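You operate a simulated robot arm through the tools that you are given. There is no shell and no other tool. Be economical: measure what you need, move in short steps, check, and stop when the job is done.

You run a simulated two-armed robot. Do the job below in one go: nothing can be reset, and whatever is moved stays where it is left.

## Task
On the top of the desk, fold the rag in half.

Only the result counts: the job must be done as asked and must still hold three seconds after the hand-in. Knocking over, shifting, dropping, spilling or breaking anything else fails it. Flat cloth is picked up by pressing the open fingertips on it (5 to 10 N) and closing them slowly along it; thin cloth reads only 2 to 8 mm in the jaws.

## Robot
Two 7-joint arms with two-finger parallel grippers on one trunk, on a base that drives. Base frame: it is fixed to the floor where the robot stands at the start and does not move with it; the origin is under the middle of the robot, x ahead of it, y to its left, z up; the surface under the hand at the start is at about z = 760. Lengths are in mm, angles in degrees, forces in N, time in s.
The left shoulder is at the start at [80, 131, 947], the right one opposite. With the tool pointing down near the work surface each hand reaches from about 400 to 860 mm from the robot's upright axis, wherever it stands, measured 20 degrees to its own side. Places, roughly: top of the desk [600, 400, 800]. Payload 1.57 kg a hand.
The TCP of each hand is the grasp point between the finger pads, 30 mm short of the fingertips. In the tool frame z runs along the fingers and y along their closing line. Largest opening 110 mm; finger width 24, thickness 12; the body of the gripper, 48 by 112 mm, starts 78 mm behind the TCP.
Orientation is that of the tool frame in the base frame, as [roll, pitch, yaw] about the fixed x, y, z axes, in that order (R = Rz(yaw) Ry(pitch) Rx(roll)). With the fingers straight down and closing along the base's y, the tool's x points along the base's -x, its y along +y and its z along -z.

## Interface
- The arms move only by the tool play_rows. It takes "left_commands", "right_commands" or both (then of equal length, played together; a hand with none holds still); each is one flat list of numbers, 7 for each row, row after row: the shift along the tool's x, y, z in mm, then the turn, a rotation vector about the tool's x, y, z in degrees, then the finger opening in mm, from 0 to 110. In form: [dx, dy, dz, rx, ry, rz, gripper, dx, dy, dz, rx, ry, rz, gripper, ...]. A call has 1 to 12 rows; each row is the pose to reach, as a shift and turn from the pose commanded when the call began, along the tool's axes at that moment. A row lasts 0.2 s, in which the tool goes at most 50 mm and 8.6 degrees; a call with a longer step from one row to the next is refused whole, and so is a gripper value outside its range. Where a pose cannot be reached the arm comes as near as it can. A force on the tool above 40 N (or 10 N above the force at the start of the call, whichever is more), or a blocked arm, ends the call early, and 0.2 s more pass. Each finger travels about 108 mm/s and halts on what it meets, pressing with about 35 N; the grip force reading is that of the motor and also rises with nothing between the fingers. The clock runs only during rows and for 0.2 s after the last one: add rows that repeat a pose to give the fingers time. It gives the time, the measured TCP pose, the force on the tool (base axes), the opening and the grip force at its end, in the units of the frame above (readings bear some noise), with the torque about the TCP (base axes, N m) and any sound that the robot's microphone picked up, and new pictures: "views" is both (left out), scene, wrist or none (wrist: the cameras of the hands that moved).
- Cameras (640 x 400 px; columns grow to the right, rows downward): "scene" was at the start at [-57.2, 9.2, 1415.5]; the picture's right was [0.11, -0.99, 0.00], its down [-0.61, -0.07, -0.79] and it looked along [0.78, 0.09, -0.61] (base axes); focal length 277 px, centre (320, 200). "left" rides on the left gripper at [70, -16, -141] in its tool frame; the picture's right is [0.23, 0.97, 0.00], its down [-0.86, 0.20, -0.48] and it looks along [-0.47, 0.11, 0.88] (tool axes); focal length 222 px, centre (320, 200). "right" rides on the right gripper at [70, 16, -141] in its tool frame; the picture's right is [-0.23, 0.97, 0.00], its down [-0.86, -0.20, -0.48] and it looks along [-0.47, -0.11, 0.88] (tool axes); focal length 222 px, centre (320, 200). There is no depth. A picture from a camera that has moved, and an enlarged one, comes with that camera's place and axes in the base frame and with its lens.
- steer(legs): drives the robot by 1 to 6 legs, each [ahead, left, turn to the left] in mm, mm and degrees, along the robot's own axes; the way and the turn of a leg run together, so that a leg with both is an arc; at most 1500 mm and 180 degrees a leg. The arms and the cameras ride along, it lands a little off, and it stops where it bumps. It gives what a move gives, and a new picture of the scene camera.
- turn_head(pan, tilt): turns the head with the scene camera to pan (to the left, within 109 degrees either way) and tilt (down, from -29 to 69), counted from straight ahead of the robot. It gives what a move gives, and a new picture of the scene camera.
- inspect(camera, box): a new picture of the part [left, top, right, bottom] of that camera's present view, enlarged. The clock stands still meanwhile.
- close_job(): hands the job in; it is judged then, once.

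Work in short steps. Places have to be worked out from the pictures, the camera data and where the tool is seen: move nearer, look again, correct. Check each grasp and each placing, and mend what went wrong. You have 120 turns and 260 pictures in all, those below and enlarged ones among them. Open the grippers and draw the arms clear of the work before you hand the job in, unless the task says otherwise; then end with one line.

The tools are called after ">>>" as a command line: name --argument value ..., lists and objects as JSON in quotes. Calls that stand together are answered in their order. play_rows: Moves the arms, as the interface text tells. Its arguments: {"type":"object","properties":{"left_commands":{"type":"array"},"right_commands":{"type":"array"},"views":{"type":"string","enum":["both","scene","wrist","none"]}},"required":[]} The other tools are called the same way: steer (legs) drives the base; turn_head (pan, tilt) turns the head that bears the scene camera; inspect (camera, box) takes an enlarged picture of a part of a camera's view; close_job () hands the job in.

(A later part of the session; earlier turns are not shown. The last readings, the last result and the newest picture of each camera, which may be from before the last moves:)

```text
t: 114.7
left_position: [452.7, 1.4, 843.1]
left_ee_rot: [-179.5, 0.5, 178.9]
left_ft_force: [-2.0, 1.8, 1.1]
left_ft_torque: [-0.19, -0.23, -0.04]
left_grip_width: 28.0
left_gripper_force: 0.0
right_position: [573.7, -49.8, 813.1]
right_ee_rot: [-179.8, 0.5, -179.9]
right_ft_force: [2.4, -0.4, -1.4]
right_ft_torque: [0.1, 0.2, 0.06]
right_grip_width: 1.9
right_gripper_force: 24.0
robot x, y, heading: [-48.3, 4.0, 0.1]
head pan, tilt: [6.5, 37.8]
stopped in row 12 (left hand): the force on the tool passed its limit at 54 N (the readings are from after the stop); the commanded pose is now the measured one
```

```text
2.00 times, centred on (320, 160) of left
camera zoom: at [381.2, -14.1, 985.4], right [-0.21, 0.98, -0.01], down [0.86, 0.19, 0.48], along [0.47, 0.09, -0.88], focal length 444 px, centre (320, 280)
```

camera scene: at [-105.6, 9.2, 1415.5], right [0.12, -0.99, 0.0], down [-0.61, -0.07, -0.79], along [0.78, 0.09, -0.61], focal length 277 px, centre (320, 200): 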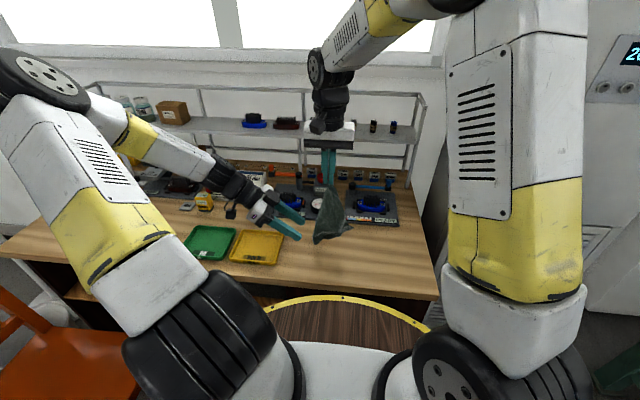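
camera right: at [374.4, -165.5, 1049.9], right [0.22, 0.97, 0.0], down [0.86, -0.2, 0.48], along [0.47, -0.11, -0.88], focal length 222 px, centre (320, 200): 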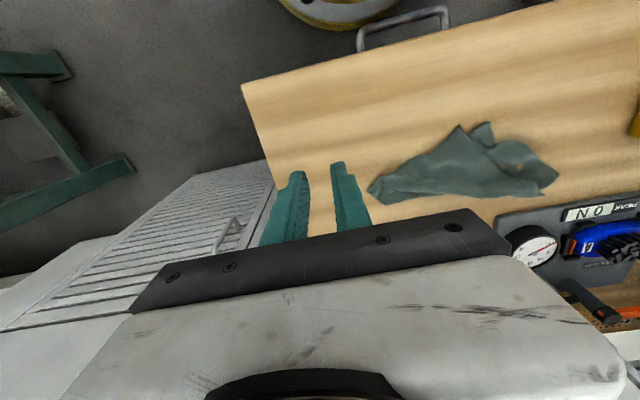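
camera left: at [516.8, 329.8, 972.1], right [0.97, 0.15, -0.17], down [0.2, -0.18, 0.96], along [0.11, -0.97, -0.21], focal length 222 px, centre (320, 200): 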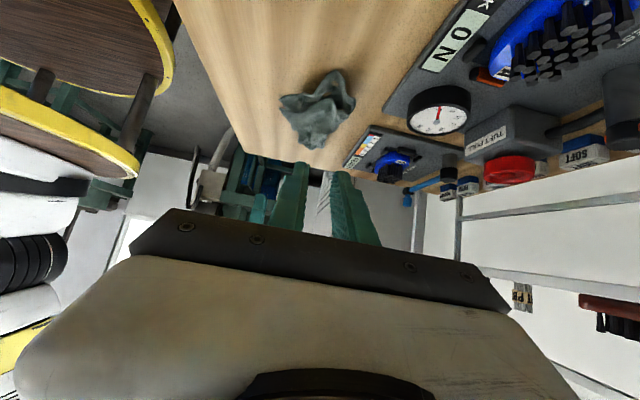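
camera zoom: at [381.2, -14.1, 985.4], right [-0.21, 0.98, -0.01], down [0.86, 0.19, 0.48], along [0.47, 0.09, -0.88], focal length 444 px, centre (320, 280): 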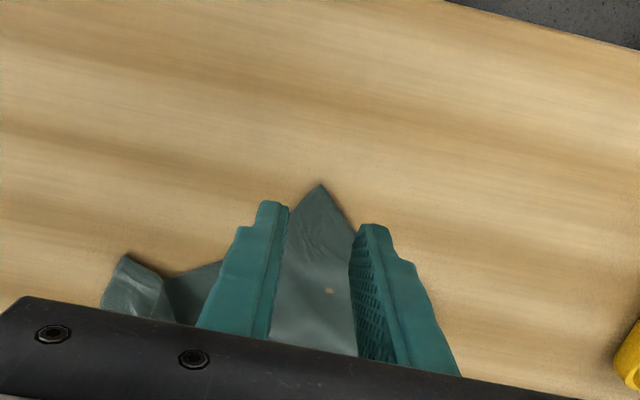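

The two wrists brushed each other, since they were too close in x. I shift the right a little away and the left a little back, then press on B, whose apex is at (446,-2).

>>> play_rows --left_commands '[5, -3, 10, 0, 0, 0, 28, 5, -3, 28, 0, 0, 0, 28, 5, -3, 44, 0, 0, 0, 28, 5, -3, 50.6, 0, 0, 0, 28]' --right_commands '[-8, 0, -4, 0, 0, 0, 0, -10, 0, -6, 0, 0, 0, 0, -10, 0, -6, 0, 0, 0, 0, -10, 0, -6, 0, 0, 0, 0]' --views "none"

```text
t: 115.7
left_position: [451.2, -3.0, 792.8]
left_ee_rot: [-179.5, 0.4, 178.9]
left_ft_force: [-0.4, -0.1, 0.0]
left_ft_torque: [-0.01, 0.03, 0.03]
left_grip_width: 28.1
left_gripper_force: 0.0
right_position: [583.4, -50.6, 819.5]
right_ee_rot: [-179.7, 0.4, -179.8]
right_ft_force: [0.4, -0.5, 0.0]
right_ft_torque: [0.0, -0.01, 0.0]
right_grip_width: 1.8
right_gripper_force: 24.0
robot x, y, heading: [-47.0, 3.5, 0.5]
head pan, tilt: [6.5, 37.8]
```

Not yet in contact. I press 1.5 mm more and close slowly.

>>> play_rows --left_commands '[0, 0, 0.8, 0, 0, 0, 28, 0, 0, 1.4, 0, 0, 0, 26, 0, 0, 1.4, 0, 0, 0, 22, 0, 0, 1.4, 0, 0, 0, 19, 0, 0, 1.4, 0, 0, 0, 16, 0, 0, 1.4, 0, 0, 0, 13, 0, 0, 1.4, 0, 0, 0, 10, 0, 0, 1.4, 0, 0, 0, 7, 0, 0, 1.4, 0, 0, 0, 4, 0, 0, 1.4, 0, 0, 0, 1, 0, 0, 1.4, 0, 0, 0, 0, 0, 0, 1.4, 0, 0, 0, 0]' --views "none"

```text
t: 118.3
left_position: [450.0, -3.0, 792.5]
left_ee_rot: [-179.5, 0.4, 178.7]
left_ft_force: [-0.1, 1.1, 0.9]
left_ft_torque: [0.01, -0.02, 0.0]
left_grip_width: 1.2
left_gripper_force: 23.2
right_position: [583.7, -49.5, 818.6]
right_ee_rot: [-179.7, 0.4, -179.8]
right_ft_force: [0.6, -0.6, -0.6]
right_ft_torque: [-0.02, 0.03, 0.02]
right_grip_width: 1.9
right_gripper_force: 23.2
robot x, y, heading: [-48.0, -0.5, 0.2]
head pan, tilt: [6.5, 37.8]
```

The left seems to hold a bit of cloth (1.2 mm). I pull A and B apart along the desk to stretch the sheet.

>>> play_rows --left_commands '[5, 4, -4, 0, 0, 0, 0, 15, 12, -4, 0, 0, 0, 0, 27, 22, -4, 0, 0, 0, 0, 40, 33, -4, 0, 0, 0, 0, 53, 43, -4, 0, 0, 0, 0, 63, 50, -4, 0, 0, 0, 0]' --right_commands '[0, -4, 3, 0, 0, 0, 0, 1, -9, 6, 0, 0, 0, 0, 2, -14, 9, 0, 0, 0, 0, 3, -19, 11, 0, 0, 0, 0, 4, -23, 12, 0, 0, 0, 0, 4, -25, 12, 0, 0, 0, 0]' --views "none"

>>> inspect --camera "scene" --box '[258, 195, 434, 305]'

```text
t: 119.7
left_position: [387.4, 48.8, 794.8]
left_ee_rot: [-179.5, 0.5, 178.7]
left_ft_force: [0.9, -0.3, -0.2]
left_ft_torque: [-0.01, 0.01, -0.01]
left_grip_width: 0.9
left_gripper_force: 22.4
right_position: [578.2, -74.9, 807.6]
right_ee_rot: [-179.6, 0.5, -179.9]
right_ft_force: [-1.8, 0.5, -0.2]
right_ft_torque: [-0.03, 0.02, 0.03]
right_grip_width: 2.3
right_gripper_force: 23.3
robot x, y, heading: [-52.2, 1.6, 0.2]
head pan, tilt: [6.5, 37.8]
```

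```text
3.64 times, centred on (346, 250) of scene
camera zoom: at [-105.4, 9.1, 1415.5], right [0.12, -0.99, 0.0], down [-0.61, -0.07, -0.79], along [0.78, 0.09, -0.61], focal length 1008 px, centre (226, 18)
```

zoom: 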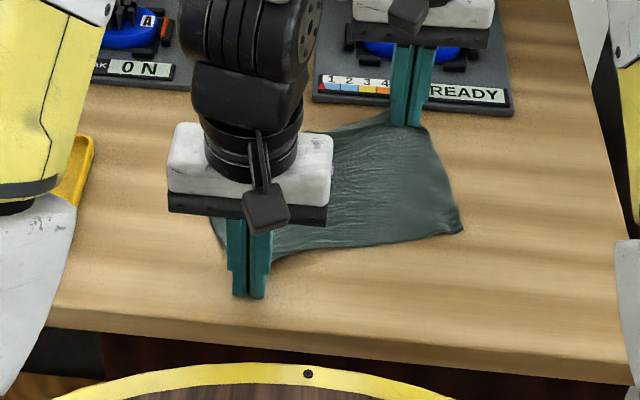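

The sheet is now stretched nearly flat. I lower the far corner, release both and retreat outward.

>>> play_rows --left_commands '[0, 0, 2, 0, 0, 0, 0, 0, 0, 2, 0, 0, 0, 10, 0, 0, 2, 0, 0, 0, 20, 0, 0, -25, 0, 0, 0, 20, 0, 10, -60, 0, 0, 0, 20, 0, 40, -95, 0, 0, 0, 20, 0, 80, -115, 0, 0, 0, 20, 0, 120, -120, 0, 0, 0, 20]' --right_commands '[5, 0, 10, 0, 0, 0, 0, 5, 0, 10, 0, 0, 0, 10, 5, 0, 10, 0, 0, 0, 20, 5, 0, -20, 0, 0, 0, 20, 20, -10, -60, 0, 0, 0, 20, 50, -30, -90, 0, 0, 0, 20, 85, -60, -110, 0, 0, 0, 20, 120, -90, -115, 0, 0, 0, 20]' --views "none"

>>> inspect --camera "scene" --box '[274, 200, 418, 290]'

```text
refused: row 7 steps farther than a row can; nothing moved
```

```text
4.44 times, centred on (346, 245) of scene
camera zoom: at [-105.4, 9.1, 1415.5], right [0.12, -0.99, 0.0], down [-0.61, -0.07, -0.79], along [0.78, 0.09, -0.61], focal length 1233 px, centre (204, 0)
```

zoom: 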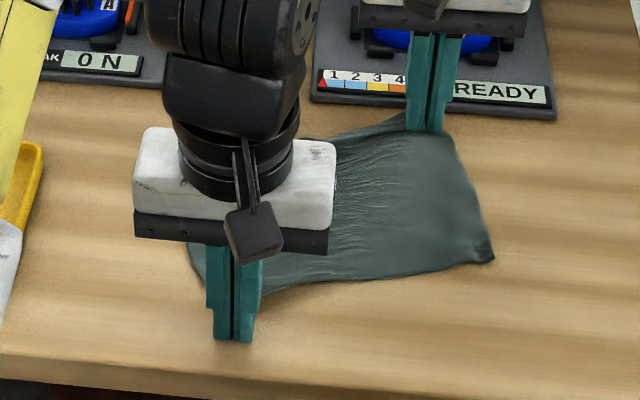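

One step was too long, so I repeat with smaller steps.

>>> play_rows --left_commands '[0, 0, 2, 0, 0, 0, 0, 0, 0, 2, 0, 0, 0, 10, 0, 0, 2, 0, 0, 0, 20, 0, 0, -25, 0, 0, 0, 20, 0, 10, -60, 0, 0, 0, 20, 0, 35, -90, 0, 0, 0, 20, 0, 70, -110, 0, 0, 0, 20, 0, 105, -120, 0, 0, 0, 20]' --right_commands '[5, 0, 10, 0, 0, 0, 0, 5, 0, 10, 0, 0, 0, 10, 5, 0, 10, 0, 0, 0, 20, 5, 0, -20, 0, 0, 0, 20, 15, -8, -55, 0, 0, 0, 20, 40, -25, -85, 0, 0, 0, 20, 65, -50, -105, 0, 0, 0, 20, 95, -75, -115, 0, 0, 0, 20]' --views "none"

>>> inspect --camera "scene" --box '[274, 200, 418, 290]'

```text
t: 121.5
left_position: [388.4, 153.4, 913.3]
left_ee_rot: [-179.5, 0.3, 178.7]
left_ft_force: [1.0, 0.8, 0.2]
left_ft_torque: [-0.03, 0.02, 0.0]
left_grip_width: 20.2
left_gripper_force: 0.1
right_position: [483.4, -152.2, 923.7]
right_ee_rot: [-179.7, 0.4, -179.9]
right_ft_force: [0.1, -0.3, -0.4]
right_ft_torque: [-0.03, 0.03, 0.01]
right_grip_width: 20.1
right_gripper_force: 0.2
robot x, y, heading: [-50.9, 3.7, 0.1]
head pan, tilt: [6.5, 37.8]
```

```text
4.44 times, centred on (346, 245) of scene
camera zoom: at [-105.1, 9.1, 1415.5], right [0.12, -0.99, 0.0], down [-0.61, -0.07, -0.79], along [0.78, 0.09, -0.61], focal length 1233 px, centre (204, 0)
```

zoom: 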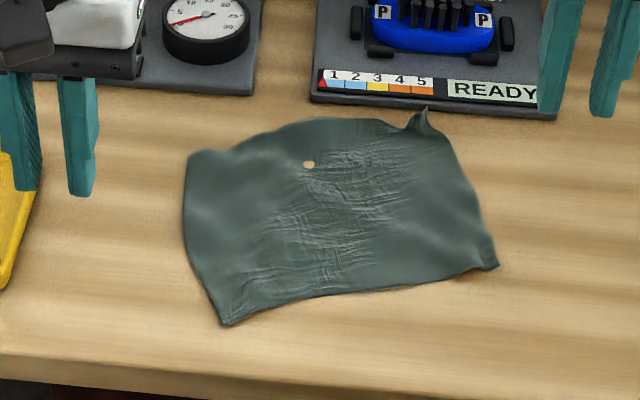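

The sheet is flat at last: B(392,53), E(463,-125), D(544,96) and A(585,-77). This time I fold the far edge D–A toward the robot onto B–E, well away from the board. I position both hands over D and A.

>>> play_rows --left_commands '[-31, -15, 15, 0, 0, 0, 30, -62, -30, 30, 0, 0, 0, 30, -94, -46, 50, 0, 0, 0, 30, -126, -62, 70, 0, 0, 0, 30, -157, -77, 95, 0, 0, 0, 30]' --right_commands '[-19, 17, 15, 0, 0, 0, 30, -38, 33, 30, 0, 0, 0, 30, -58, 50, 55, 0, 0, 0, 30, -77, 67, 80, 0, 0, 0, 30, -96, 83, 105, 0, 0, 0, 30]' --views "none"

>>> inspect --camera "left" --box '[160, 60, 480, 260]'

>>> inspect --camera "right" --box '[160, 60, 480, 260]'

```text
t: 122.7
left_position: [544.9, 75.5, 821.8]
left_ee_rot: [-179.5, 0.4, 178.8]
left_ft_force: [0.7, -0.3, 0.6]
left_ft_torque: [0.02, -0.05, 0.02]
left_grip_width: 29.9
left_gripper_force: 0.0
right_position: [578.8, -65.8, 817.6]
right_ee_rot: [-179.7, 0.5, -179.9]
right_ft_force: [-1.4, -0.1, 0.3]
right_ft_torque: [-0.01, -0.06, 0.02]
right_grip_width: 29.7
right_gripper_force: 0.1
robot x, y, heading: [-47.0, 0.1, -0.0]
head pan, tilt: [6.5, 37.8]
```

```text
2.00 times, centred on (320, 160) of left
camera zoom: at [471.8, 59.4, 963.4], right [-0.21, 0.98, -0.01], down [0.86, 0.19, 0.48], along [0.47, 0.09, -0.88], focal length 444 px, centre (320, 280)
```

zoom: 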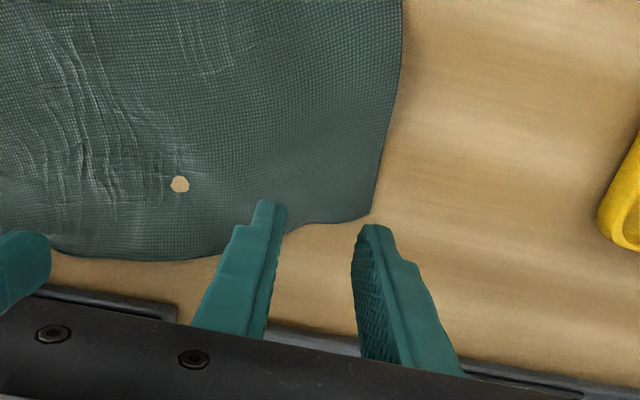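

```text
2.00 times, centred on (320, 160) of right
camera zoom: at [508.5, -47.1, 958.1], right [0.22, 0.97, 0.0], down [0.85, -0.19, 0.49], along [0.47, -0.11, -0.87], focal length 444 px, centre (320, 280)
```

zoom: 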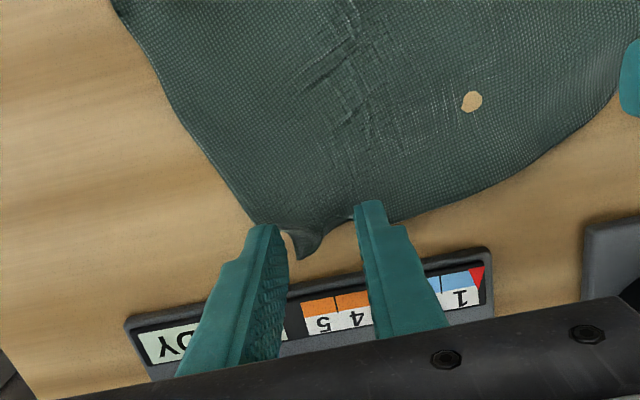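

D's edge is at about (547,78) and A's ridge at about (590,-77). I fine-tune and press.

>>> play_rows --left_commands '[3, 3, 10, 0, 0, 0, 30, 3, 3, 22, 0, 0, 0, 30, 3, 3, 29.6, 0, 0, 0, 30]' --right_commands '[-4, -12, 8, 0, 0, 0, 30, -4, -12, 18, 0, 0, 0, 30, -4, -12, 25.6, 0, 0, 0, 30]' --views "none"

```text
t: 123.5
left_position: [542.5, 76.3, 791.8]
left_ee_rot: [-179.6, 0.5, 178.8]
left_ft_force: [-1.3, 0.2, 9.5]
left_ft_torque: [0.17, 0.11, 0.01]
left_grip_width: 30.1
left_gripper_force: 0.1
right_position: [583.6, -77.7, 792.4]
right_ee_rot: [-179.7, 0.5, -179.9]
right_ft_force: [-1.2, 0.1, 3.9]
right_ft_torque: [0.08, 0.06, 0.04]
right_grip_width: 30.0
right_gripper_force: 0.0
robot x, y, heading: [-46.4, -2.3, 0.1]
head pan, tilt: [6.5, 37.8]
```

Contact forces are good at 9.5 and 4 N. I close slowly.

>>> play_rows --left_commands '[0, 0, 0, 0, 0, 0, 27, 0, 0, 0, 0, 0, 0, 24, 0, 0, 0, 0, 0, 0, 21, 0, 0, 0, 0, 0, 0, 18, 0, 0, 0, 0, 0, 0, 15, 0, 0, 0, 0, 0, 0, 12, 0, 0, 0, 0, 0, 0, 9, 0, 0, 0, 0, 0, 0, 6, 0, 0, 0, 0, 0, 0, 3, 0, 0, 0, 0, 0, 0, 0, 0, 0, 0, 0, 0, 0, 0]' --right_commands '[0, 0, 0.3, 0, 0, 0, 27, 0, 0, 0.3, 0, 0, 0, 24, 0, 0, 0.3, 0, 0, 0, 21, 0, 0, 0.3, 0, 0, 0, 18, 0, 0, 0.3, 0, 0, 0, 15, 0, 0, 0.3, 0, 0, 0, 12, 0, 0, 0.3, 0, 0, 0, 9, 0, 0, 0.3, 0, 0, 0, 6, 0, 0, 0.3, 0, 0, 0, 3, 0, 0, 0.3, 0, 0, 0, 0, 0, 0, 0.3, 0, 0, 0, 0]' --views "none"

```text
t: 125.9
left_position: [541.4, 77.2, 791.1]
left_ee_rot: [-179.6, 0.4, 178.8]
left_ft_force: [0.3, -2.6, 9.8]
left_ft_torque: [-0.08, 0.0, 0.01]
left_grip_width: 2.4
left_gripper_force: 23.9
right_position: [584.8, -77.4, 791.7]
right_ee_rot: [-179.7, 0.5, -179.9]
right_ft_force: [-0.1, 3.3, 9.6]
right_ft_torque: [0.15, 0.06, 0.01]
right_grip_width: 2.4
right_gripper_force: 23.9
robot x, y, heading: [-49.8, -1.0, 0.4]
head pan, tilt: [6.5, 37.8]
```

Both corners are held (2.4 mm). I fold toward the robot in one arc, with a travel of about 115 mm that allows for the roughly 35 mm the edge runs past the tips.

>>> play_rows --left_commands '[6, -2, -20, 0, -1.5, 0, 0, 15, -4, -38, 0, -3, 0, 0, 26, -7, -52, 0, -5, 0, 0, 38, -10, -62, 0, -7, 0, 0, 52, -13, -67, 0, -9, 0, 0, 65, -17, -67, 0, -11, 0, 0, 79, -20, -62, 0, -13, 0, 0, 91, -24, -53, 0, -15, 0, 0, 102, -27, -42, 0, -17, 0, 0, 112, -29, -30, 0, -18, 0, 0, 120, -31, -19, 0, -19, 0, 0, 123.5, -32, -12, 0, -20, 0, 0]' --right_commands '[6, -2, -20, 0, -1.5, 0, 0, 15, -4, -38, 0, -3, 0, 0, 26, -7, -52, 0, -5, 0, 0, 38, -10, -62, 0, -7, 0, 0, 52, -13, -67, 0, -9, 0, 0, 65, -17, -67, 0, -11, 0, 0, 79, -20, -62, 0, -13, 0, 0, 91, -24, -53, 0, -15, 0, 0, 102, -27, -42, 0, -17, 0, 0, 112, -29, -30, 0, -18, 0, 0, 120, -31, -19, 0, -19, 0, 0, 123.5, -32, -12, 0, -20, 0, 0]' --views "none"

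>>> inspect --camera "scene" --box '[274, 200, 418, 290]'

>>> inspect --camera "left" --box '[100, 60, 420, 260]'

>>> inspect --camera "right" --box '[220, 60, 540, 260]'

```text
t: 128.5
left_position: [416.7, 45.6, 801.6]
left_ee_rot: [-179.4, 20.5, 178.9]
left_ft_force: [1.1, -1.7, 0.9]
left_ft_torque: [-0.12, -0.07, -0.02]
left_grip_width: 2.3
left_gripper_force: 24.0
right_position: [460.1, -109.9, 802.7]
right_ee_rot: [-179.7, 20.4, -179.7]
right_ft_force: [-0.9, 2.4, 0.8]
right_ft_torque: [0.11, 0.05, 0.03]
right_grip_width: 2.5
right_gripper_force: 23.7
robot x, y, heading: [-51.9, 1.0, 0.1]
head pan, tilt: [6.5, 37.8]
```

```text
4.44 times, centred on (346, 245) of scene
camera zoom: at [-105.7, 9.2, 1415.5], right [0.12, -0.99, 0.0], down [-0.61, -0.07, -0.79], along [0.78, 0.09, -0.61], focal length 1233 px, centre (204, 0)
```

zoom: 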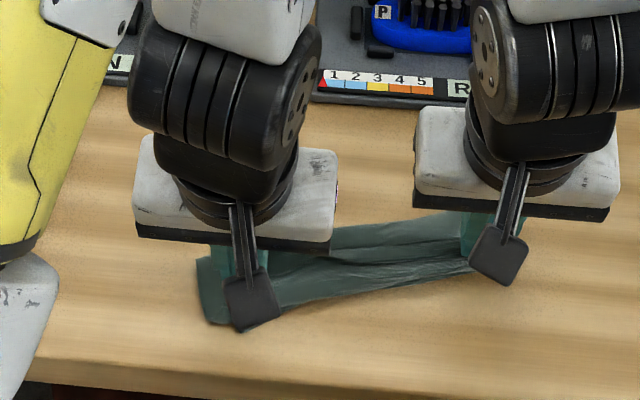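

```text
2.00 times, centred on (260, 160) of left
camera zoom: at [301.3, 32.0, 911.3], right [-0.19, 0.98, -0.09], down [0.64, 0.19, 0.75], along [0.75, 0.09, -0.66], focal length 444 px, centre (440, 280)
```

zoom: 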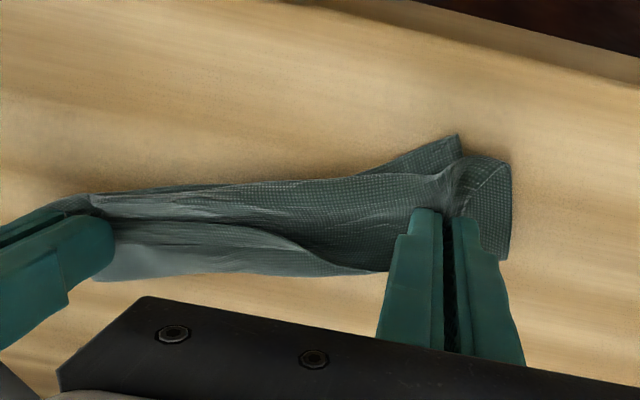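

```text
2.00 times, centred on (380, 160) of right
camera zoom: at [345.1, -92.8, 910.7], right [0.21, 0.97, 0.07], down [0.63, -0.19, 0.75], along [0.74, -0.11, -0.66], focal length 444 px, centre (200, 280)
```

zoom: 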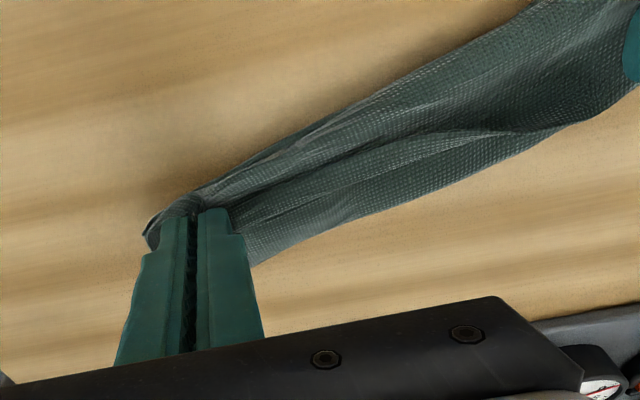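

The upper edge now nearly coincides with the lower near edge; both compute to about (420,-15). It relaxes outward on release, so I back up 8 mm, lower, release and rise straight up.

>>> play_rows --left_commands '[-3, 1, 4, 0, 0, 0, 0, -5.5, 2, 8, 0, 0, 0, 0, -5.5, 2, 8, 0, 0, 0, 4, -5.5, 2, 8, 0, 0, 0, 8, -5.5, 2, 8, 0, 0, 0, 14, -5.5, 2, 8, 0, 0, 0, 14, -11, 2, -7, 0, 0, 0, 14, -23, 2, -40, 0, 0, 0, 14, -36, 2, -75, 0, 0, 0, 14, -36, 20, -105, 0, 5, 0, 14, -25, 45, -130, 0, 10, 0, 14, -20, 75, -145, 0, 15, 0, 14]' --right_commands '[-3, 1, 4, 0, 0, 0, 0, -5.5, 2, 8, 0, 0, 0, 0, -5.5, 2, 8, 0, 0, 0, 4, -5.5, 2, 8, 0, 0, 0, 8, -5.5, 2, 8, 0, 0, 0, 14, -5.5, 2, 8, 0, 0, 0, 14, -11, 2, -7, 0, 0, 0, 14, -23, 2, -40, 0, 0, 0, 14, -36, 2, -75, 0, 0, 0, 14, -36, -10, -105, 0, 5, 0, 14, -25, -30, -130, 0, 10, 0, 14, -20, -60, -145, 0, 15, 0, 14]' --views "none"

>>> inspect --camera "scene" --box '[290, 210, 402, 280]'

>>> inspect --camera "left" --box '[40, 60, 360, 260]'

```text
t: 131.1
left_position: [387.1, 123.9, 945.0]
left_ee_rot: [-179.5, 5.2, 178.8]
left_ft_force: [0.3, 0.1, -0.4]
left_ft_torque: [-0.03, 0.01, -0.01]
left_grip_width: 13.9
left_gripper_force: 0.0
right_position: [427.7, -169.3, 946.0]
right_ee_rot: [-179.7, 5.3, -179.8]
right_ft_force: [0.3, -0.4, 0.1]
right_ft_torque: [0.03, 0.03, -0.01]
right_grip_width: 13.9
right_gripper_force: 0.1
robot x, y, heading: [-49.2, 0.1, -0.0]
head pan, tilt: [6.5, 37.8]
```

```text
5.71 times, centred on (346, 245) of scene
camera zoom: at [-105.5, 9.1, 1415.5], right [0.12, -0.99, 0.0], down [-0.61, -0.07, -0.79], along [0.78, 0.09, -0.61], focal length 1585 px, centre (171, -57)
```

zoom: 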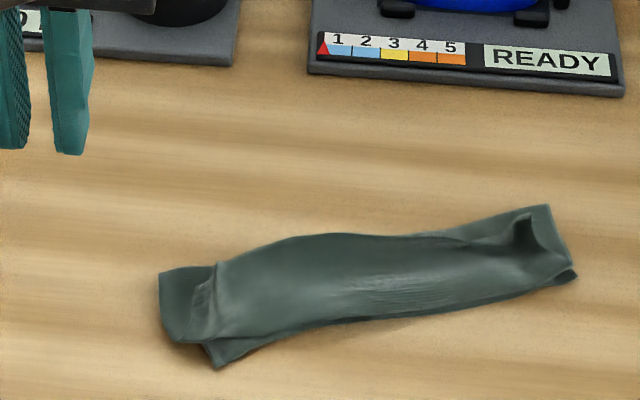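

```text
2.00 times, centred on (200, 160) of left
camera zoom: at [302.5, 109.0, 1079.4], right [-0.21, 0.98, -0.03], down [0.81, 0.19, 0.55], along [0.55, 0.09, -0.83], focal length 444 px, centre (560, 280)
```

zoom: 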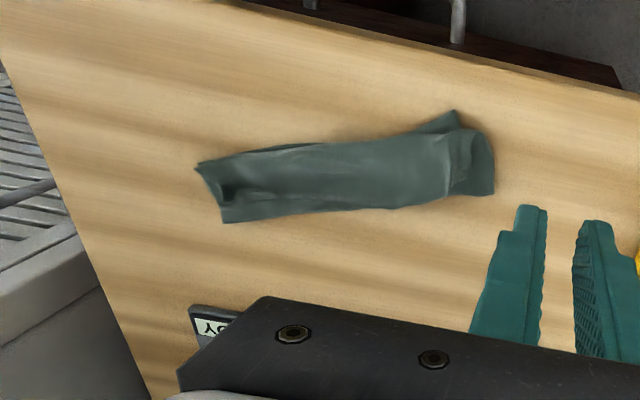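

The strip is only about 48 mm wide, so some slack must be tucked somewhere. I look closer.

>>> inspect --camera "right" --box '[330, 60, 570, 210]'

>>> inspect --camera "left" --box '[120, 100, 300, 190]'

>>> inspect --camera "scene" --box '[314, 242, 394, 278]'

```text
2.67 times, centred on (450, 135) of right
camera zoom: at [344.8, -152.0, 1079.1], right [0.22, 0.97, 0.02], down [0.81, -0.19, 0.56], along [0.55, -0.11, -0.83], focal length 592 px, centre (-27, 373)
```

zoom: 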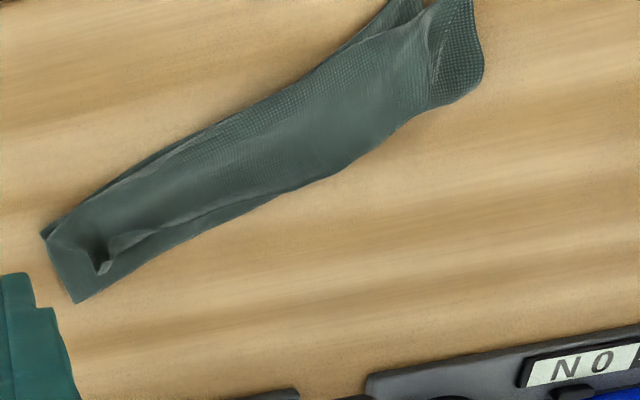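

```text
3.56 times, centred on (210, 145) of left
camera zoom: at [302.5, 109.0, 1079.4], right [-0.21, 0.98, -0.03], down [0.81, 0.19, 0.55], along [0.55, 0.09, -0.83], focal length 790 px, centre (711, 396)
```

zoom: 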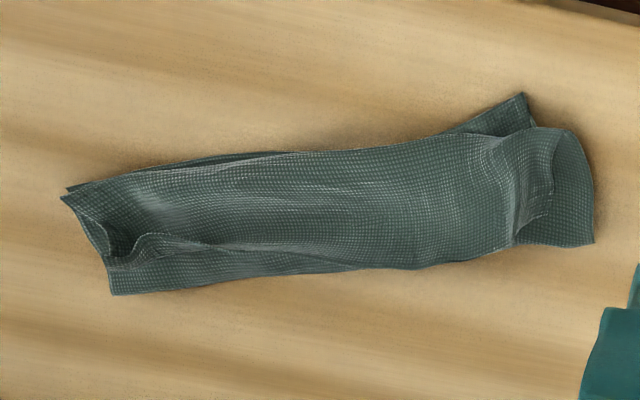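

```text
8.00 times, centred on (354, 260) of scene
camera zoom: at [-105.5, 9.1, 1415.5], right [0.12, -0.99, 0.0], down [-0.61, -0.07, -0.79], along [0.78, 0.09, -0.61], focal length 2219 px, centre (48, -280)
```

zoom: 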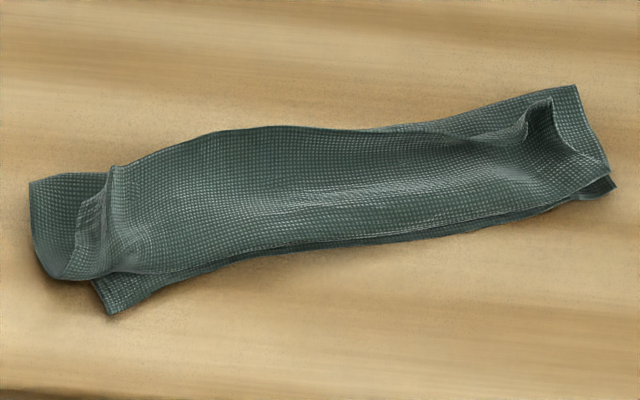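

It is a Z-fold: there was slack because the arc was too low and short, so the free edge lies folded back along the far side of the strip. I'll pinch the two standing ridges, D at about (426,51) and A at about (489,-114), lift them straight up taut so the fold line re-forms at mid-cloth, and fold down again.

>>> play_rows --left_commands '[-5, -12, 25, 0, 1, 0, 34, -10, -24, 50, 0, 2, 0, 34, -14, -36, 75, 0, 3, 0, 34, -19, -48, 100, 0, 4, 0, 34, -24, -60, 122, 0, 5, 0, 34, -28, -72, 136, 0, 5, 0, 34]' --right_commands '[-8, 9, 25, 0, 1, 0, 34, -16, 18, 50, 0, 2, 0, 34, -24, 28, 75, 0, 3, 0, 34, -32, 37, 100, 0, 4, 0, 34, -40, 46, 122, 0, 5, 0, 34, -48, 56, 138, 0, 5, 0, 34]' --views "none"

>>> inspect --camera "left" --box '[160, 60, 480, 260]'

>>> inspect --camera "right" --box '[160, 60, 480, 260]'

```text
t: 132.5
left_position: [426.6, 46.6, 811.8]
left_ee_rot: [-179.6, 0.4, 178.8]
left_ft_force: [-0.4, 0.3, 0.0]
left_ft_torque: [0.05, -0.03, 0.0]
left_grip_width: 33.9
left_gripper_force: 0.0
right_position: [489.7, -114.4, 814.0]
right_ee_rot: [-179.6, 0.3, -180.0]
right_ft_force: [-0.4, 0.3, -0.2]
right_ft_torque: [-0.01, -0.01, -0.01]
right_grip_width: 33.8
right_gripper_force: 0.1
robot x, y, heading: [-48.9, 3.7, 0.1]
head pan, tilt: [6.5, 37.8]
```

```text
2.00 times, centred on (320, 160) of left
camera zoom: at [353.9, 32.3, 953.8], right [-0.21, 0.98, -0.01], down [0.86, 0.19, 0.48], along [0.47, 0.09, -0.88], focal length 444 px, centre (320, 280)
```

zoom: 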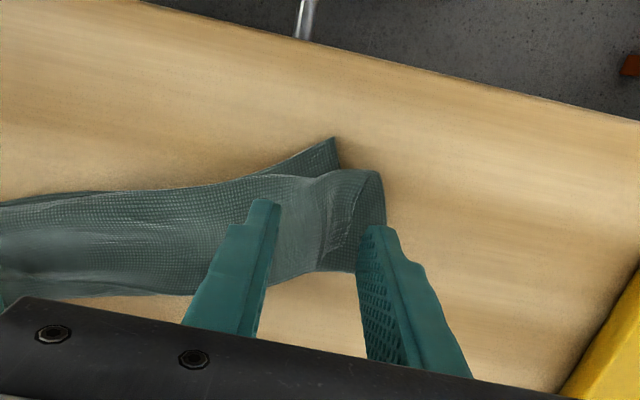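

```text
2.00 times, centred on (320, 160) of right
camera zoom: at [419.5, -96.4, 953.6], right [0.23, 0.97, 0.0], down [0.85, -0.2, 0.49], along [0.47, -0.11, -0.87], focal length 444 px, centre (320, 280)
```

zoom: 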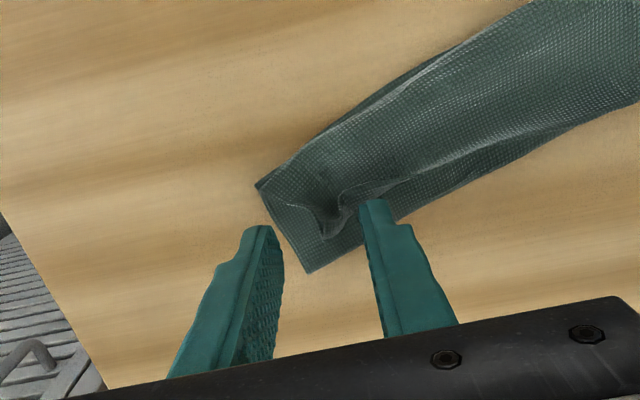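

The ridges sit at (427,55) and (491,-107). I centre on them and lower so only the raised part is between the pads, then close.

>>> play_rows --left_commands '[0, 7, 5, 0, 0, 0, 34, 0, 7, 13, 0, 0, 0, 34, 0, 7, 16, 0, 0, 0, 34, 0, 7, 16, 0, 0, 0, 28, 0, 7, 16, 0, 0, 0, 22, 0, 7, 16, 0, 0, 0, 16, 0, 7, 16, 0, 0, 0, 10, 0, 7, 16, 0, 0, 0, 5, 0, 7, 16, 0, 0, 0, 0, 0, 7, 16, 0, 0, 0, 0]' --right_commands '[0, 6, 5, 0, 0, 0, 34, 0, 6, 13, 0, 0, 0, 34, 0, 6, 17, 0, 0, 0, 34, 0, 6, 17, 0, 0, 0, 28, 0, 6, 17, 0, 0, 0, 22, 0, 6, 17, 0, 0, 0, 16, 0, 6, 17, 0, 0, 0, 10, 0, 6, 17, 0, 0, 0, 5, 0, 6, 17, 0, 0, 0, 0, 0, 6, 17, 0, 0, 0, 0]' --views "none"

```text
t: 134.7
left_position: [426.3, 55.9, 795.8]
left_ee_rot: [-179.5, 0.5, 178.8]
left_ft_force: [0.8, -5.0, 2.4]
left_ft_torque: [-0.16, -0.04, -0.01]
left_grip_width: 3.4
left_gripper_force: 24.3
right_position: [490.5, -109.3, 796.1]
right_ee_rot: [-179.7, 0.4, -179.7]
right_ft_force: [-1.1, 4.1, 0.5]
right_ft_torque: [0.15, 0.05, -0.08]
right_grip_width: 2.6
right_gripper_force: 24.1
robot x, y, heading: [-45.0, -2.1, 0.1]
head pan, tilt: [6.5, 37.8]
```

Both hold cloth (3.4 and 2.6 mm). I lift 60 mm and move slightly away to see what is held.

>>> play_rows --left_commands '[-3, -1, -15, 0, 0, 0, 0, -6, -2, -30, 0, 0, 0, 0, -10, -3, -45, 0, 0, 0, 0, -14, -3, -60, 0, 0, 0, 0]' --right_commands '[-3, 1, -15, 0, 0, 0, 0, -6, 2, -30, 0, 0, 0, 0, -10, 3, -45, 0, 0, 0, 0, -14, 3, -60, 0, 0, 0, 0]' --views "none"

>>> inspect --camera "scene" --box '[274, 200, 418, 290]'

>>> inspect --camera "left" --box '[100, 40, 420, 240]'

```text
t: 135.7
left_position: [440.3, 54.1, 856.2]
left_ee_rot: [-179.5, 0.3, 178.8]
left_ft_force: [1.0, -1.5, -0.2]
left_ft_torque: [-0.03, 0.0, -0.02]
left_grip_width: 3.1
left_gripper_force: 24.2
right_position: [503.8, -106.2, 857.8]
right_ee_rot: [-179.7, 0.4, -179.8]
right_ft_force: [-0.5, 0.6, 0.1]
right_ft_torque: [0.07, 0.01, -0.03]
right_grip_width: 2.3
right_gripper_force: 23.7
robot x, y, heading: [-50.5, -0.9, 0.1]
head pan, tilt: [6.5, 37.8]
```

```text
4.44 times, centred on (346, 245) of scene
camera zoom: at [-105.3, 9.1, 1415.5], right [0.12, -0.99, 0.0], down [-0.61, -0.07, -0.79], along [0.78, 0.09, -0.61], focal length 1233 px, centre (204, 0)
```

zoom: 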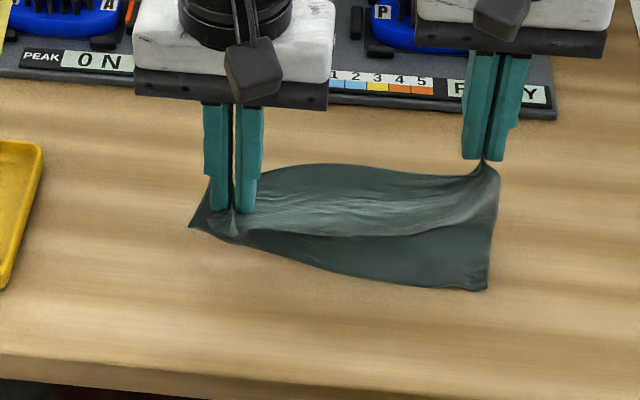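

```text
2.00 times, centred on (260, 140) of left
camera zoom: at [368.4, 39.1, 997.8], right [-0.21, 0.98, -0.01], down [0.86, 0.19, 0.48], along [0.47, 0.09, -0.88], focal length 444 px, centre (440, 320)
```

zoom: 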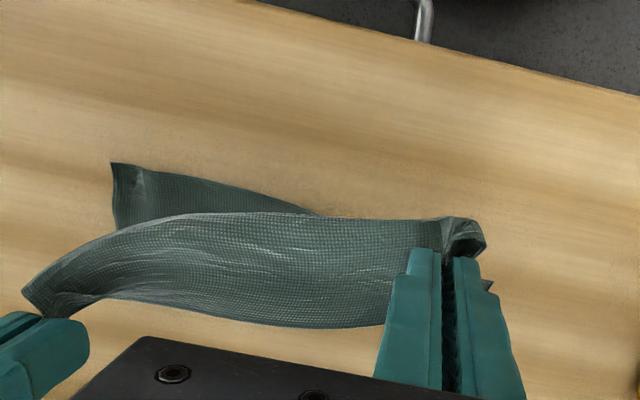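

The left has again caught lower corner B as well. I lower, release only the left, and look for D alone.

>>> play_rows --left_commands '[0, 0, 20, 0, 0, 0, 0, 0, 0, 45, 0, 0, 0, 0, 0, 0, 52, 0, 0, 0, 10, 0, 0, 52, 0, 0, 0, 24, 0, 0, 52, 0, 0, 0, 24, 0, 0, 20, 0, 0, 0, 24, 0, 15, -15, 0, 0, 0, 24, 0, 45, -45, 0, 0, 0, 24, 10, 75, -70, 0, 0, 0, 24]' --right_commands '[0, 0, 10, 0, 0, 0, 0, 0, 0, 15, 0, 0, 0, 0, 0, 0, 15, 0, 0, 0, 0, 0, 0, 15, 0, 0, 0, 0, 0, 0, 15, 0, 0, 0, 0, 0, 0, 15, 0, 0, 0, 0, 0, 0, 15, 0, 0, 0, 0, 0, 0, 15, 0, 0, 0, 0, 0, 0, 15, 0, 0, 0, 0]' --views "none"

>>> inspect --camera "scene" --box '[274, 200, 418, 290]'

>>> inspect --camera "left" --box '[80, 40, 400, 240]'

```text
t: 137.7
left_position: [433.0, 130.9, 924.1]
left_ee_rot: [-179.5, 0.4, 178.7]
left_ft_force: [-0.7, -0.9, 0.1]
left_ft_torque: [0.02, 0.02, -0.02]
left_grip_width: 24.0
left_gripper_force: 0.0
right_position: [504.0, -107.4, 840.4]
right_ee_rot: [-179.9, 0.4, -179.9]
right_ft_force: [0.4, -0.1, -0.5]
right_ft_torque: [0.04, 0.01, 0.01]
right_grip_width: 2.3
right_gripper_force: 23.7
robot x, y, heading: [-45.6, 1.6, 0.2]
head pan, tilt: [6.5, 37.8]
```

```text
4.44 times, centred on (346, 245) of scene
camera zoom: at [-105.2, 8.8, 1415.5], right [0.12, -0.99, 0.0], down [-0.61, -0.07, -0.79], along [0.78, 0.09, -0.61], focal length 1233 px, centre (204, 0)
```

zoom: 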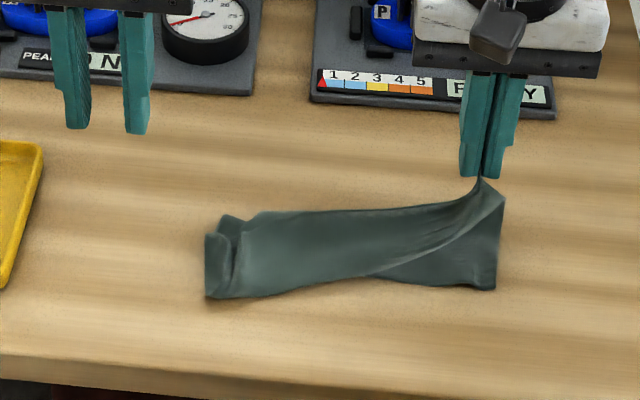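

```text
2.00 times, centred on (240, 140) of left
camera zoom: at [360.7, 115.1, 1066.6], right [-0.21, 0.98, -0.01], down [0.86, 0.18, 0.48], along [0.47, 0.09, -0.88], focal length 444 px, centre (480, 320)
```

zoom: 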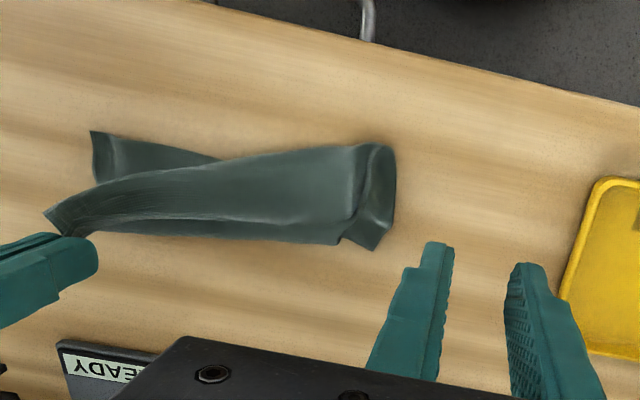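

I peel corner A up and away to unroll the folded-back flap from the right side.

>>> play_rows --right_commands '[-5, 0, -20, 0, 0, 0, 0, -15, 0, -35, 0, 0, 0, 0, -28, 0, -40, 0, 0, 0, 0, -40, 0, -35, 0, 0, 0, 0, -52, 0, -20, 0, 0, 0, 0, -62, 0, 0, 0, 0, 0, 0, -70, 0, 18, 0, 0, 0, 0]' --views "none"

>>> inspect --camera "scene" --box '[274, 200, 418, 290]'

>>> inspect --camera "left" --box '[0, 40, 400, 290]'

```text
t: 139.3
left_position: [433.1, 129.6, 925.0]
left_ee_rot: [-179.4, 0.4, 178.8]
left_ft_force: [-0.5, 0.8, -0.2]
left_ft_torque: [0.0, -0.01, 0.01]
left_grip_width: 24.3
left_gripper_force: 0.0
right_position: [573.2, -105.3, 822.9]
right_ee_rot: [-179.7, 0.4, -180.0]
right_ft_force: [1.2, 0.2, 0.0]
right_ft_torque: [0.01, 0.0, 0.05]
right_grip_width: 1.9
right_gripper_force: 24.0
robot x, y, heading: [-49.8, -1.5, 0.3]
head pan, tilt: [6.5, 37.8]
```

```text
4.44 times, centred on (346, 245) of scene
camera zoom: at [-105.7, 9.2, 1415.5], right [0.12, -0.99, 0.0], down [-0.61, -0.07, -0.79], along [0.78, 0.09, -0.61], focal length 1233 px, centre (204, 0)
```

zoom: 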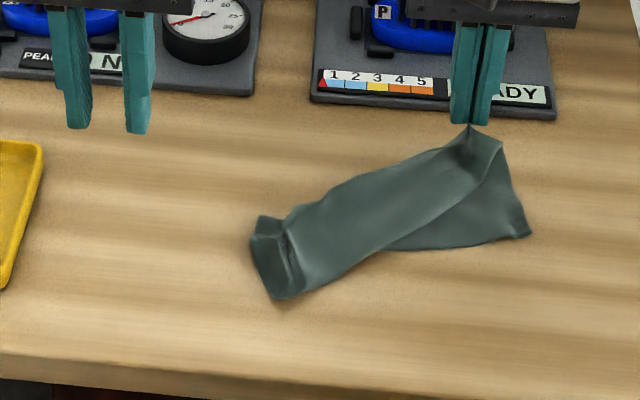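

```text
1.60 times, centred on (200, 165) of left
camera zoom: at [360.5, 115.1, 1066.6], right [-0.21, 0.98, -0.01], down [0.86, 0.19, 0.48], along [0.47, 0.09, -0.88], focal length 355 px, centre (512, 256)
```

zoom: 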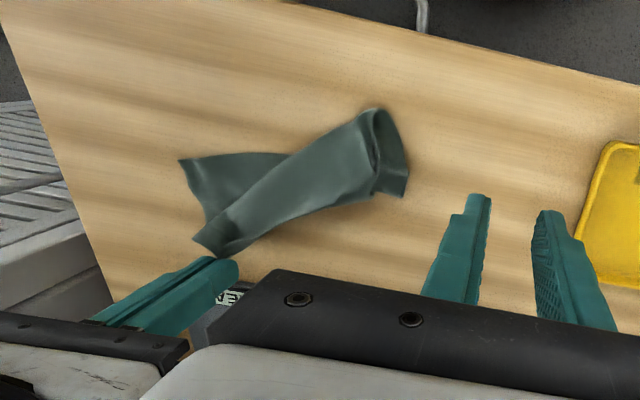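

The whole thing rotated. New plan: A and E are adjacent corners of one edge. If the left takes A and the right takes E and I lift that edge, the cloth will hang as a flat sheet, and I can lay it down folded in half directly. The right sets A down and moves over E, which is at about (492,-150).

>>> play_rows --right_commands '[0, 0, 22, 0, 0, 0, 0, 0, 0, 22, 0, 0, 0, 12, 0, 0, 22, 0, 0, 0, 26, 0, 0, 22, 0, 0, 0, 26, 0, 0, -10, 0, 0, 0, 26, 25, -10, -20, 0, 0, 0, 26, 55, -22, -15, 0, 0, 0, 26, 75, -31, 5, 0, 0, 0, 26, 75, -31, 22, 0, 0, 0, 26, 75, -31, 30.6, 0, 0, 0, 26]' --views "none"

>>> inspect --camera "right" --box '[180, 50, 560, 260]'

```text
t: 141.5
left_position: [433.3, 130.6, 924.5]
left_ee_rot: [-179.5, 0.4, 178.8]
left_ft_force: [-0.1, 0.1, -0.6]
left_ft_torque: [-0.01, 0.0, 0.01]
left_grip_width: 24.2
left_gripper_force: 0.1
right_position: [500.9, -137.9, 792.3]
right_ee_rot: [-179.7, 0.6, -179.9]
right_ft_force: [0.0, 0.6, 3.0]
right_ft_torque: [0.03, -0.01, 0.02]
right_grip_width: 25.8
right_gripper_force: 0.1
robot x, y, heading: [-49.4, 2.1, 0.2]
head pan, tilt: [6.5, 37.8]
```

```text
1.68 times, centred on (370, 155) of right
camera zoom: at [429.5, -119.9, 932.1], right [0.23, 0.97, 0.0], down [0.85, -0.2, 0.49], along [0.47, -0.11, -0.87], focal length 374 px, centre (236, 276)
```

zoom: 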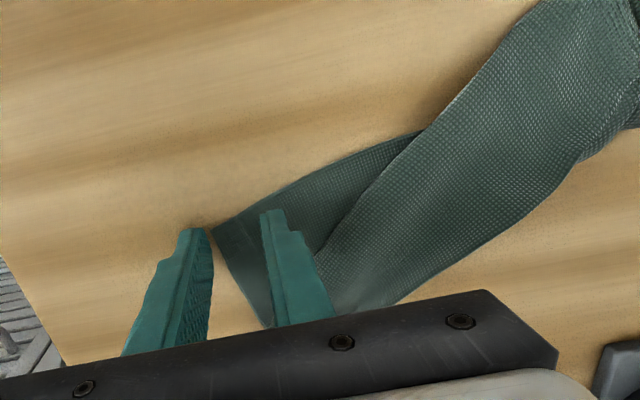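

E is at (495,-147). I shift 11 mm inward so both fingers are on the cloth, press and pinch.

>>> play_rows --right_commands '[0, 5, -5, 0, 0, 0, 22, 0, 11, -4, 0, 0, 0, 20, 0, 11, 0.3, 0, 0, 0, 20, 0, 11, 0.5, 0, 0, 0, 18, 0, 11, 0.5, 0, 0, 0, 15, 0, 11, 0.5, 0, 0, 0, 12, 0, 11, 0.5, 0, 0, 0, 9, 0, 11, 0.5, 0, 0, 0, 6, 0, 11, 0.5, 0, 0, 0, 3, 0, 11, 0.5, 0, 0, 0, 0, 0, 11, 0.5, 0, 0, 0, 0]' --left_commands '[-20, -25, 10, 0, 0, 0, 36, -40, -50, 20, 0, 0, 0, 36, -60, -75, 30, 0, 0, 0, 36, -80, -95, 40, 0, 0, 0, 36, -95, -115, 45, 0, 0, 0, 36, -110, -135, 50, 0, 0, 0, 36, -122, -155, 55, 0, 0, 0, 36, -132, -175, 60, 0, 0, 0, 36, -136, -195, 64, 0, 0, 0, 36, -138, -210, 66, 0, 0, 0, 36, -138, -210, 66, 0, 0, 0, 36]' --views "none"

>>> inspect --camera "left" --box '[120, 40, 500, 250]'

```text
t: 143.6
left_position: [563.0, -64.2, 866.1]
left_ee_rot: [-180.0, 0.2, 178.6]
left_ft_force: [0.0, 0.2, 0.2]
left_ft_torque: [-0.03, -0.05, -0.05]
left_grip_width: 35.8
left_gripper_force: 0.1
right_position: [499.5, -133.5, 791.4]
right_ee_rot: [-179.4, 0.6, 179.5]
right_ft_force: [0.6, -1.0, 3.0]
right_ft_torque: [0.0, 0.02, 0.01]
right_grip_width: 2.3
right_gripper_force: 24.2
robot x, y, heading: [-48.9, -1.8, 0.0]
head pan, tilt: [6.5, 37.8]
stopped in row 10 (left hand): the force on the tool passed its limit at 58 N (the readings are from after the stop); the commanded pose is now the measured one
```

```text
1.68 times, centred on (310, 145) of left
camera zoom: at [490.6, -79.4, 1008.0], right [-0.2, 0.98, 0.0], down [0.86, 0.18, 0.48], along [0.47, 0.1, -0.88], focal length 374 px, centre (337, 293)
```

zoom: 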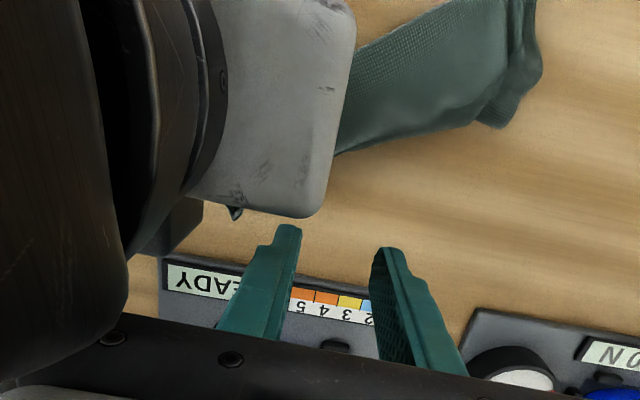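

The right holds E, but the left bumped the right gripper on the way to A. I back the left off and draw E toward the robot to make room, which also straightens edge E–A.

>>> play_rows --left_commands '[0, 15, -5, 0, 0, 0, 36, 0, 30, -10, 0, 0, 0, 36, 0, 30, -10, 0, 0, 0, 36, 0, 30, -10, 0, 0, 0, 36, 0, 30, -10, 0, 0, 0, 36, 0, 30, -10, 0, 0, 0, 36]' --right_commands '[0, 0, -3, 0, 0, 0, 0, 10, -3, -6, 0, 0, 0, 0, 22, -7, -6, 0, 0, 0, 0, 35, -11, -6, 0, 0, 0, 0, 48, -15, -6, 0, 0, 0, 0, 60, -18, -6, 0, 0, 0, 0]' --views "none"

>>> inspect --camera "left" --box '[80, 40, 460, 250]'

```text
t: 145.0
left_position: [561.6, -33.3, 877.4]
left_ee_rot: [-179.9, 0.1, 178.5]
left_ft_force: [0.3, -0.1, 0.4]
left_ft_torque: [0.0, -0.01, -0.01]
left_grip_width: 35.9
left_gripper_force: 0.0
right_position: [439.1, -152.0, 795.7]
right_ee_rot: [-179.4, 0.6, 179.5]
right_ft_force: [0.8, 0.5, -0.3]
right_ft_torque: [0.02, 0.0, -0.02]
right_grip_width: 2.7
right_gripper_force: 24.2
robot x, y, heading: [-48.7, -1.3, 0.1]
head pan, tilt: [6.5, 37.8]
```

```text
1.68 times, centred on (270, 145) of left
camera zoom: at [490.6, -49.4, 1018.4], right [-0.2, 0.98, 0.0], down [0.86, 0.18, 0.48], along [0.47, 0.1, -0.88], focal length 374 px, centre (404, 293)
```

zoom: 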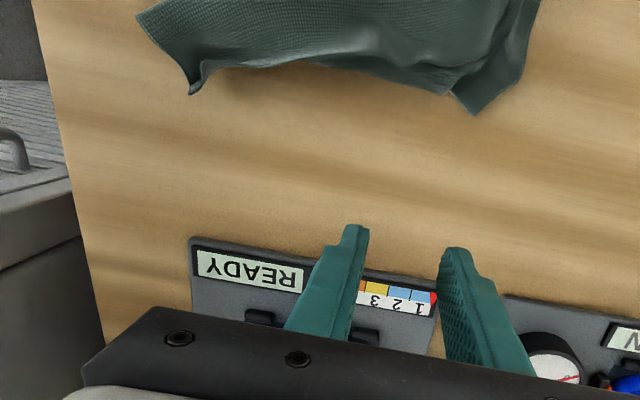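

A followed along when I drew E back. I'll instead hang the cloth from E, so gravity unrolls it, and lay it across the desk with a long straightening drag to the right; first I lift and carry it left while the left hand moves out.

>>> play_rows --left_commands '[10, 35, -15, 0, 0, 0, 36, 20, 75, -30, 0, 0, 0, 36, 30, 118, -45, 0, 0, 0, 36, 40, 160, -60, 0, 0, 0, 36, 50, 200, -75, 0, 0, 0, 36, 60, 240, -90, 0, 0, 0, 36, 60, 280, -100, 0, 0, 0, 36, 60, 280, -100, 0, 0, 0, 36, 60, 280, -100, 0, 0, 0, 36, 60, 280, -100, 0, 0, 0, 36, 60, 280, -100, 0, 0, 0, 36, 60, 280, -100, 0, 0, 0, 36]' --right_commands '[0, 0, -40, 0, 0, 0, 0, 0, 0, -85, 0, 0, 0, 0, 0, 10, -130, 0, 0, 0, 0, -5, 30, -172, 0, 0, 0, 0, -10, 55, -212, 0, 0, 0, 0, -15, 85, -245, 0, 0, 0, 0, -20, 120, -268, 0, 0, 0, 0, -22, 155, -275, 0, 0, 0, 0, -22, 190, -275, 0, 0, 0, 0, -22, 222, -275, 0, 0, 0, 0, -22, 240, -275, 0, 0, 0, 0, -22, 240, -275, 0, 0, 0, 0]' --views "none"

>>> inspect --camera "scene" --box '[254, 150, 446, 270]'

```text
t: 147.6
left_position: [512.5, 247.4, 976.4]
left_ee_rot: [-180.0, 0.1, 178.5]
left_ft_force: [-0.5, 0.4, 0.3]
left_ft_torque: [0.01, 0.0, 0.02]
left_grip_width: 36.0
left_gripper_force: 0.0
right_position: [460.4, 95.4, 1069.9]
right_ee_rot: [-179.3, 0.4, 179.5]
right_ft_force: [0.1, -0.3, -0.3]
right_ft_torque: [0.0, 0.05, -0.01]
right_grip_width: 2.4
right_gripper_force: 23.8
robot x, y, heading: [-49.0, -1.0, -0.2]
head pan, tilt: [6.5, 37.8]
```

```text
3.33 times, centred on (350, 210) of scene
camera zoom: at [-105.5, 9.2, 1415.5], right [0.12, -0.99, 0.0], down [-0.61, -0.07, -0.79], along [0.78, 0.09, -0.61], focal length 924 px, centre (220, 167)
```

zoom: 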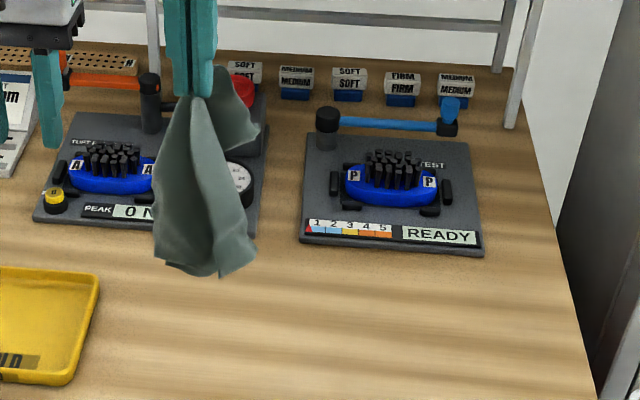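

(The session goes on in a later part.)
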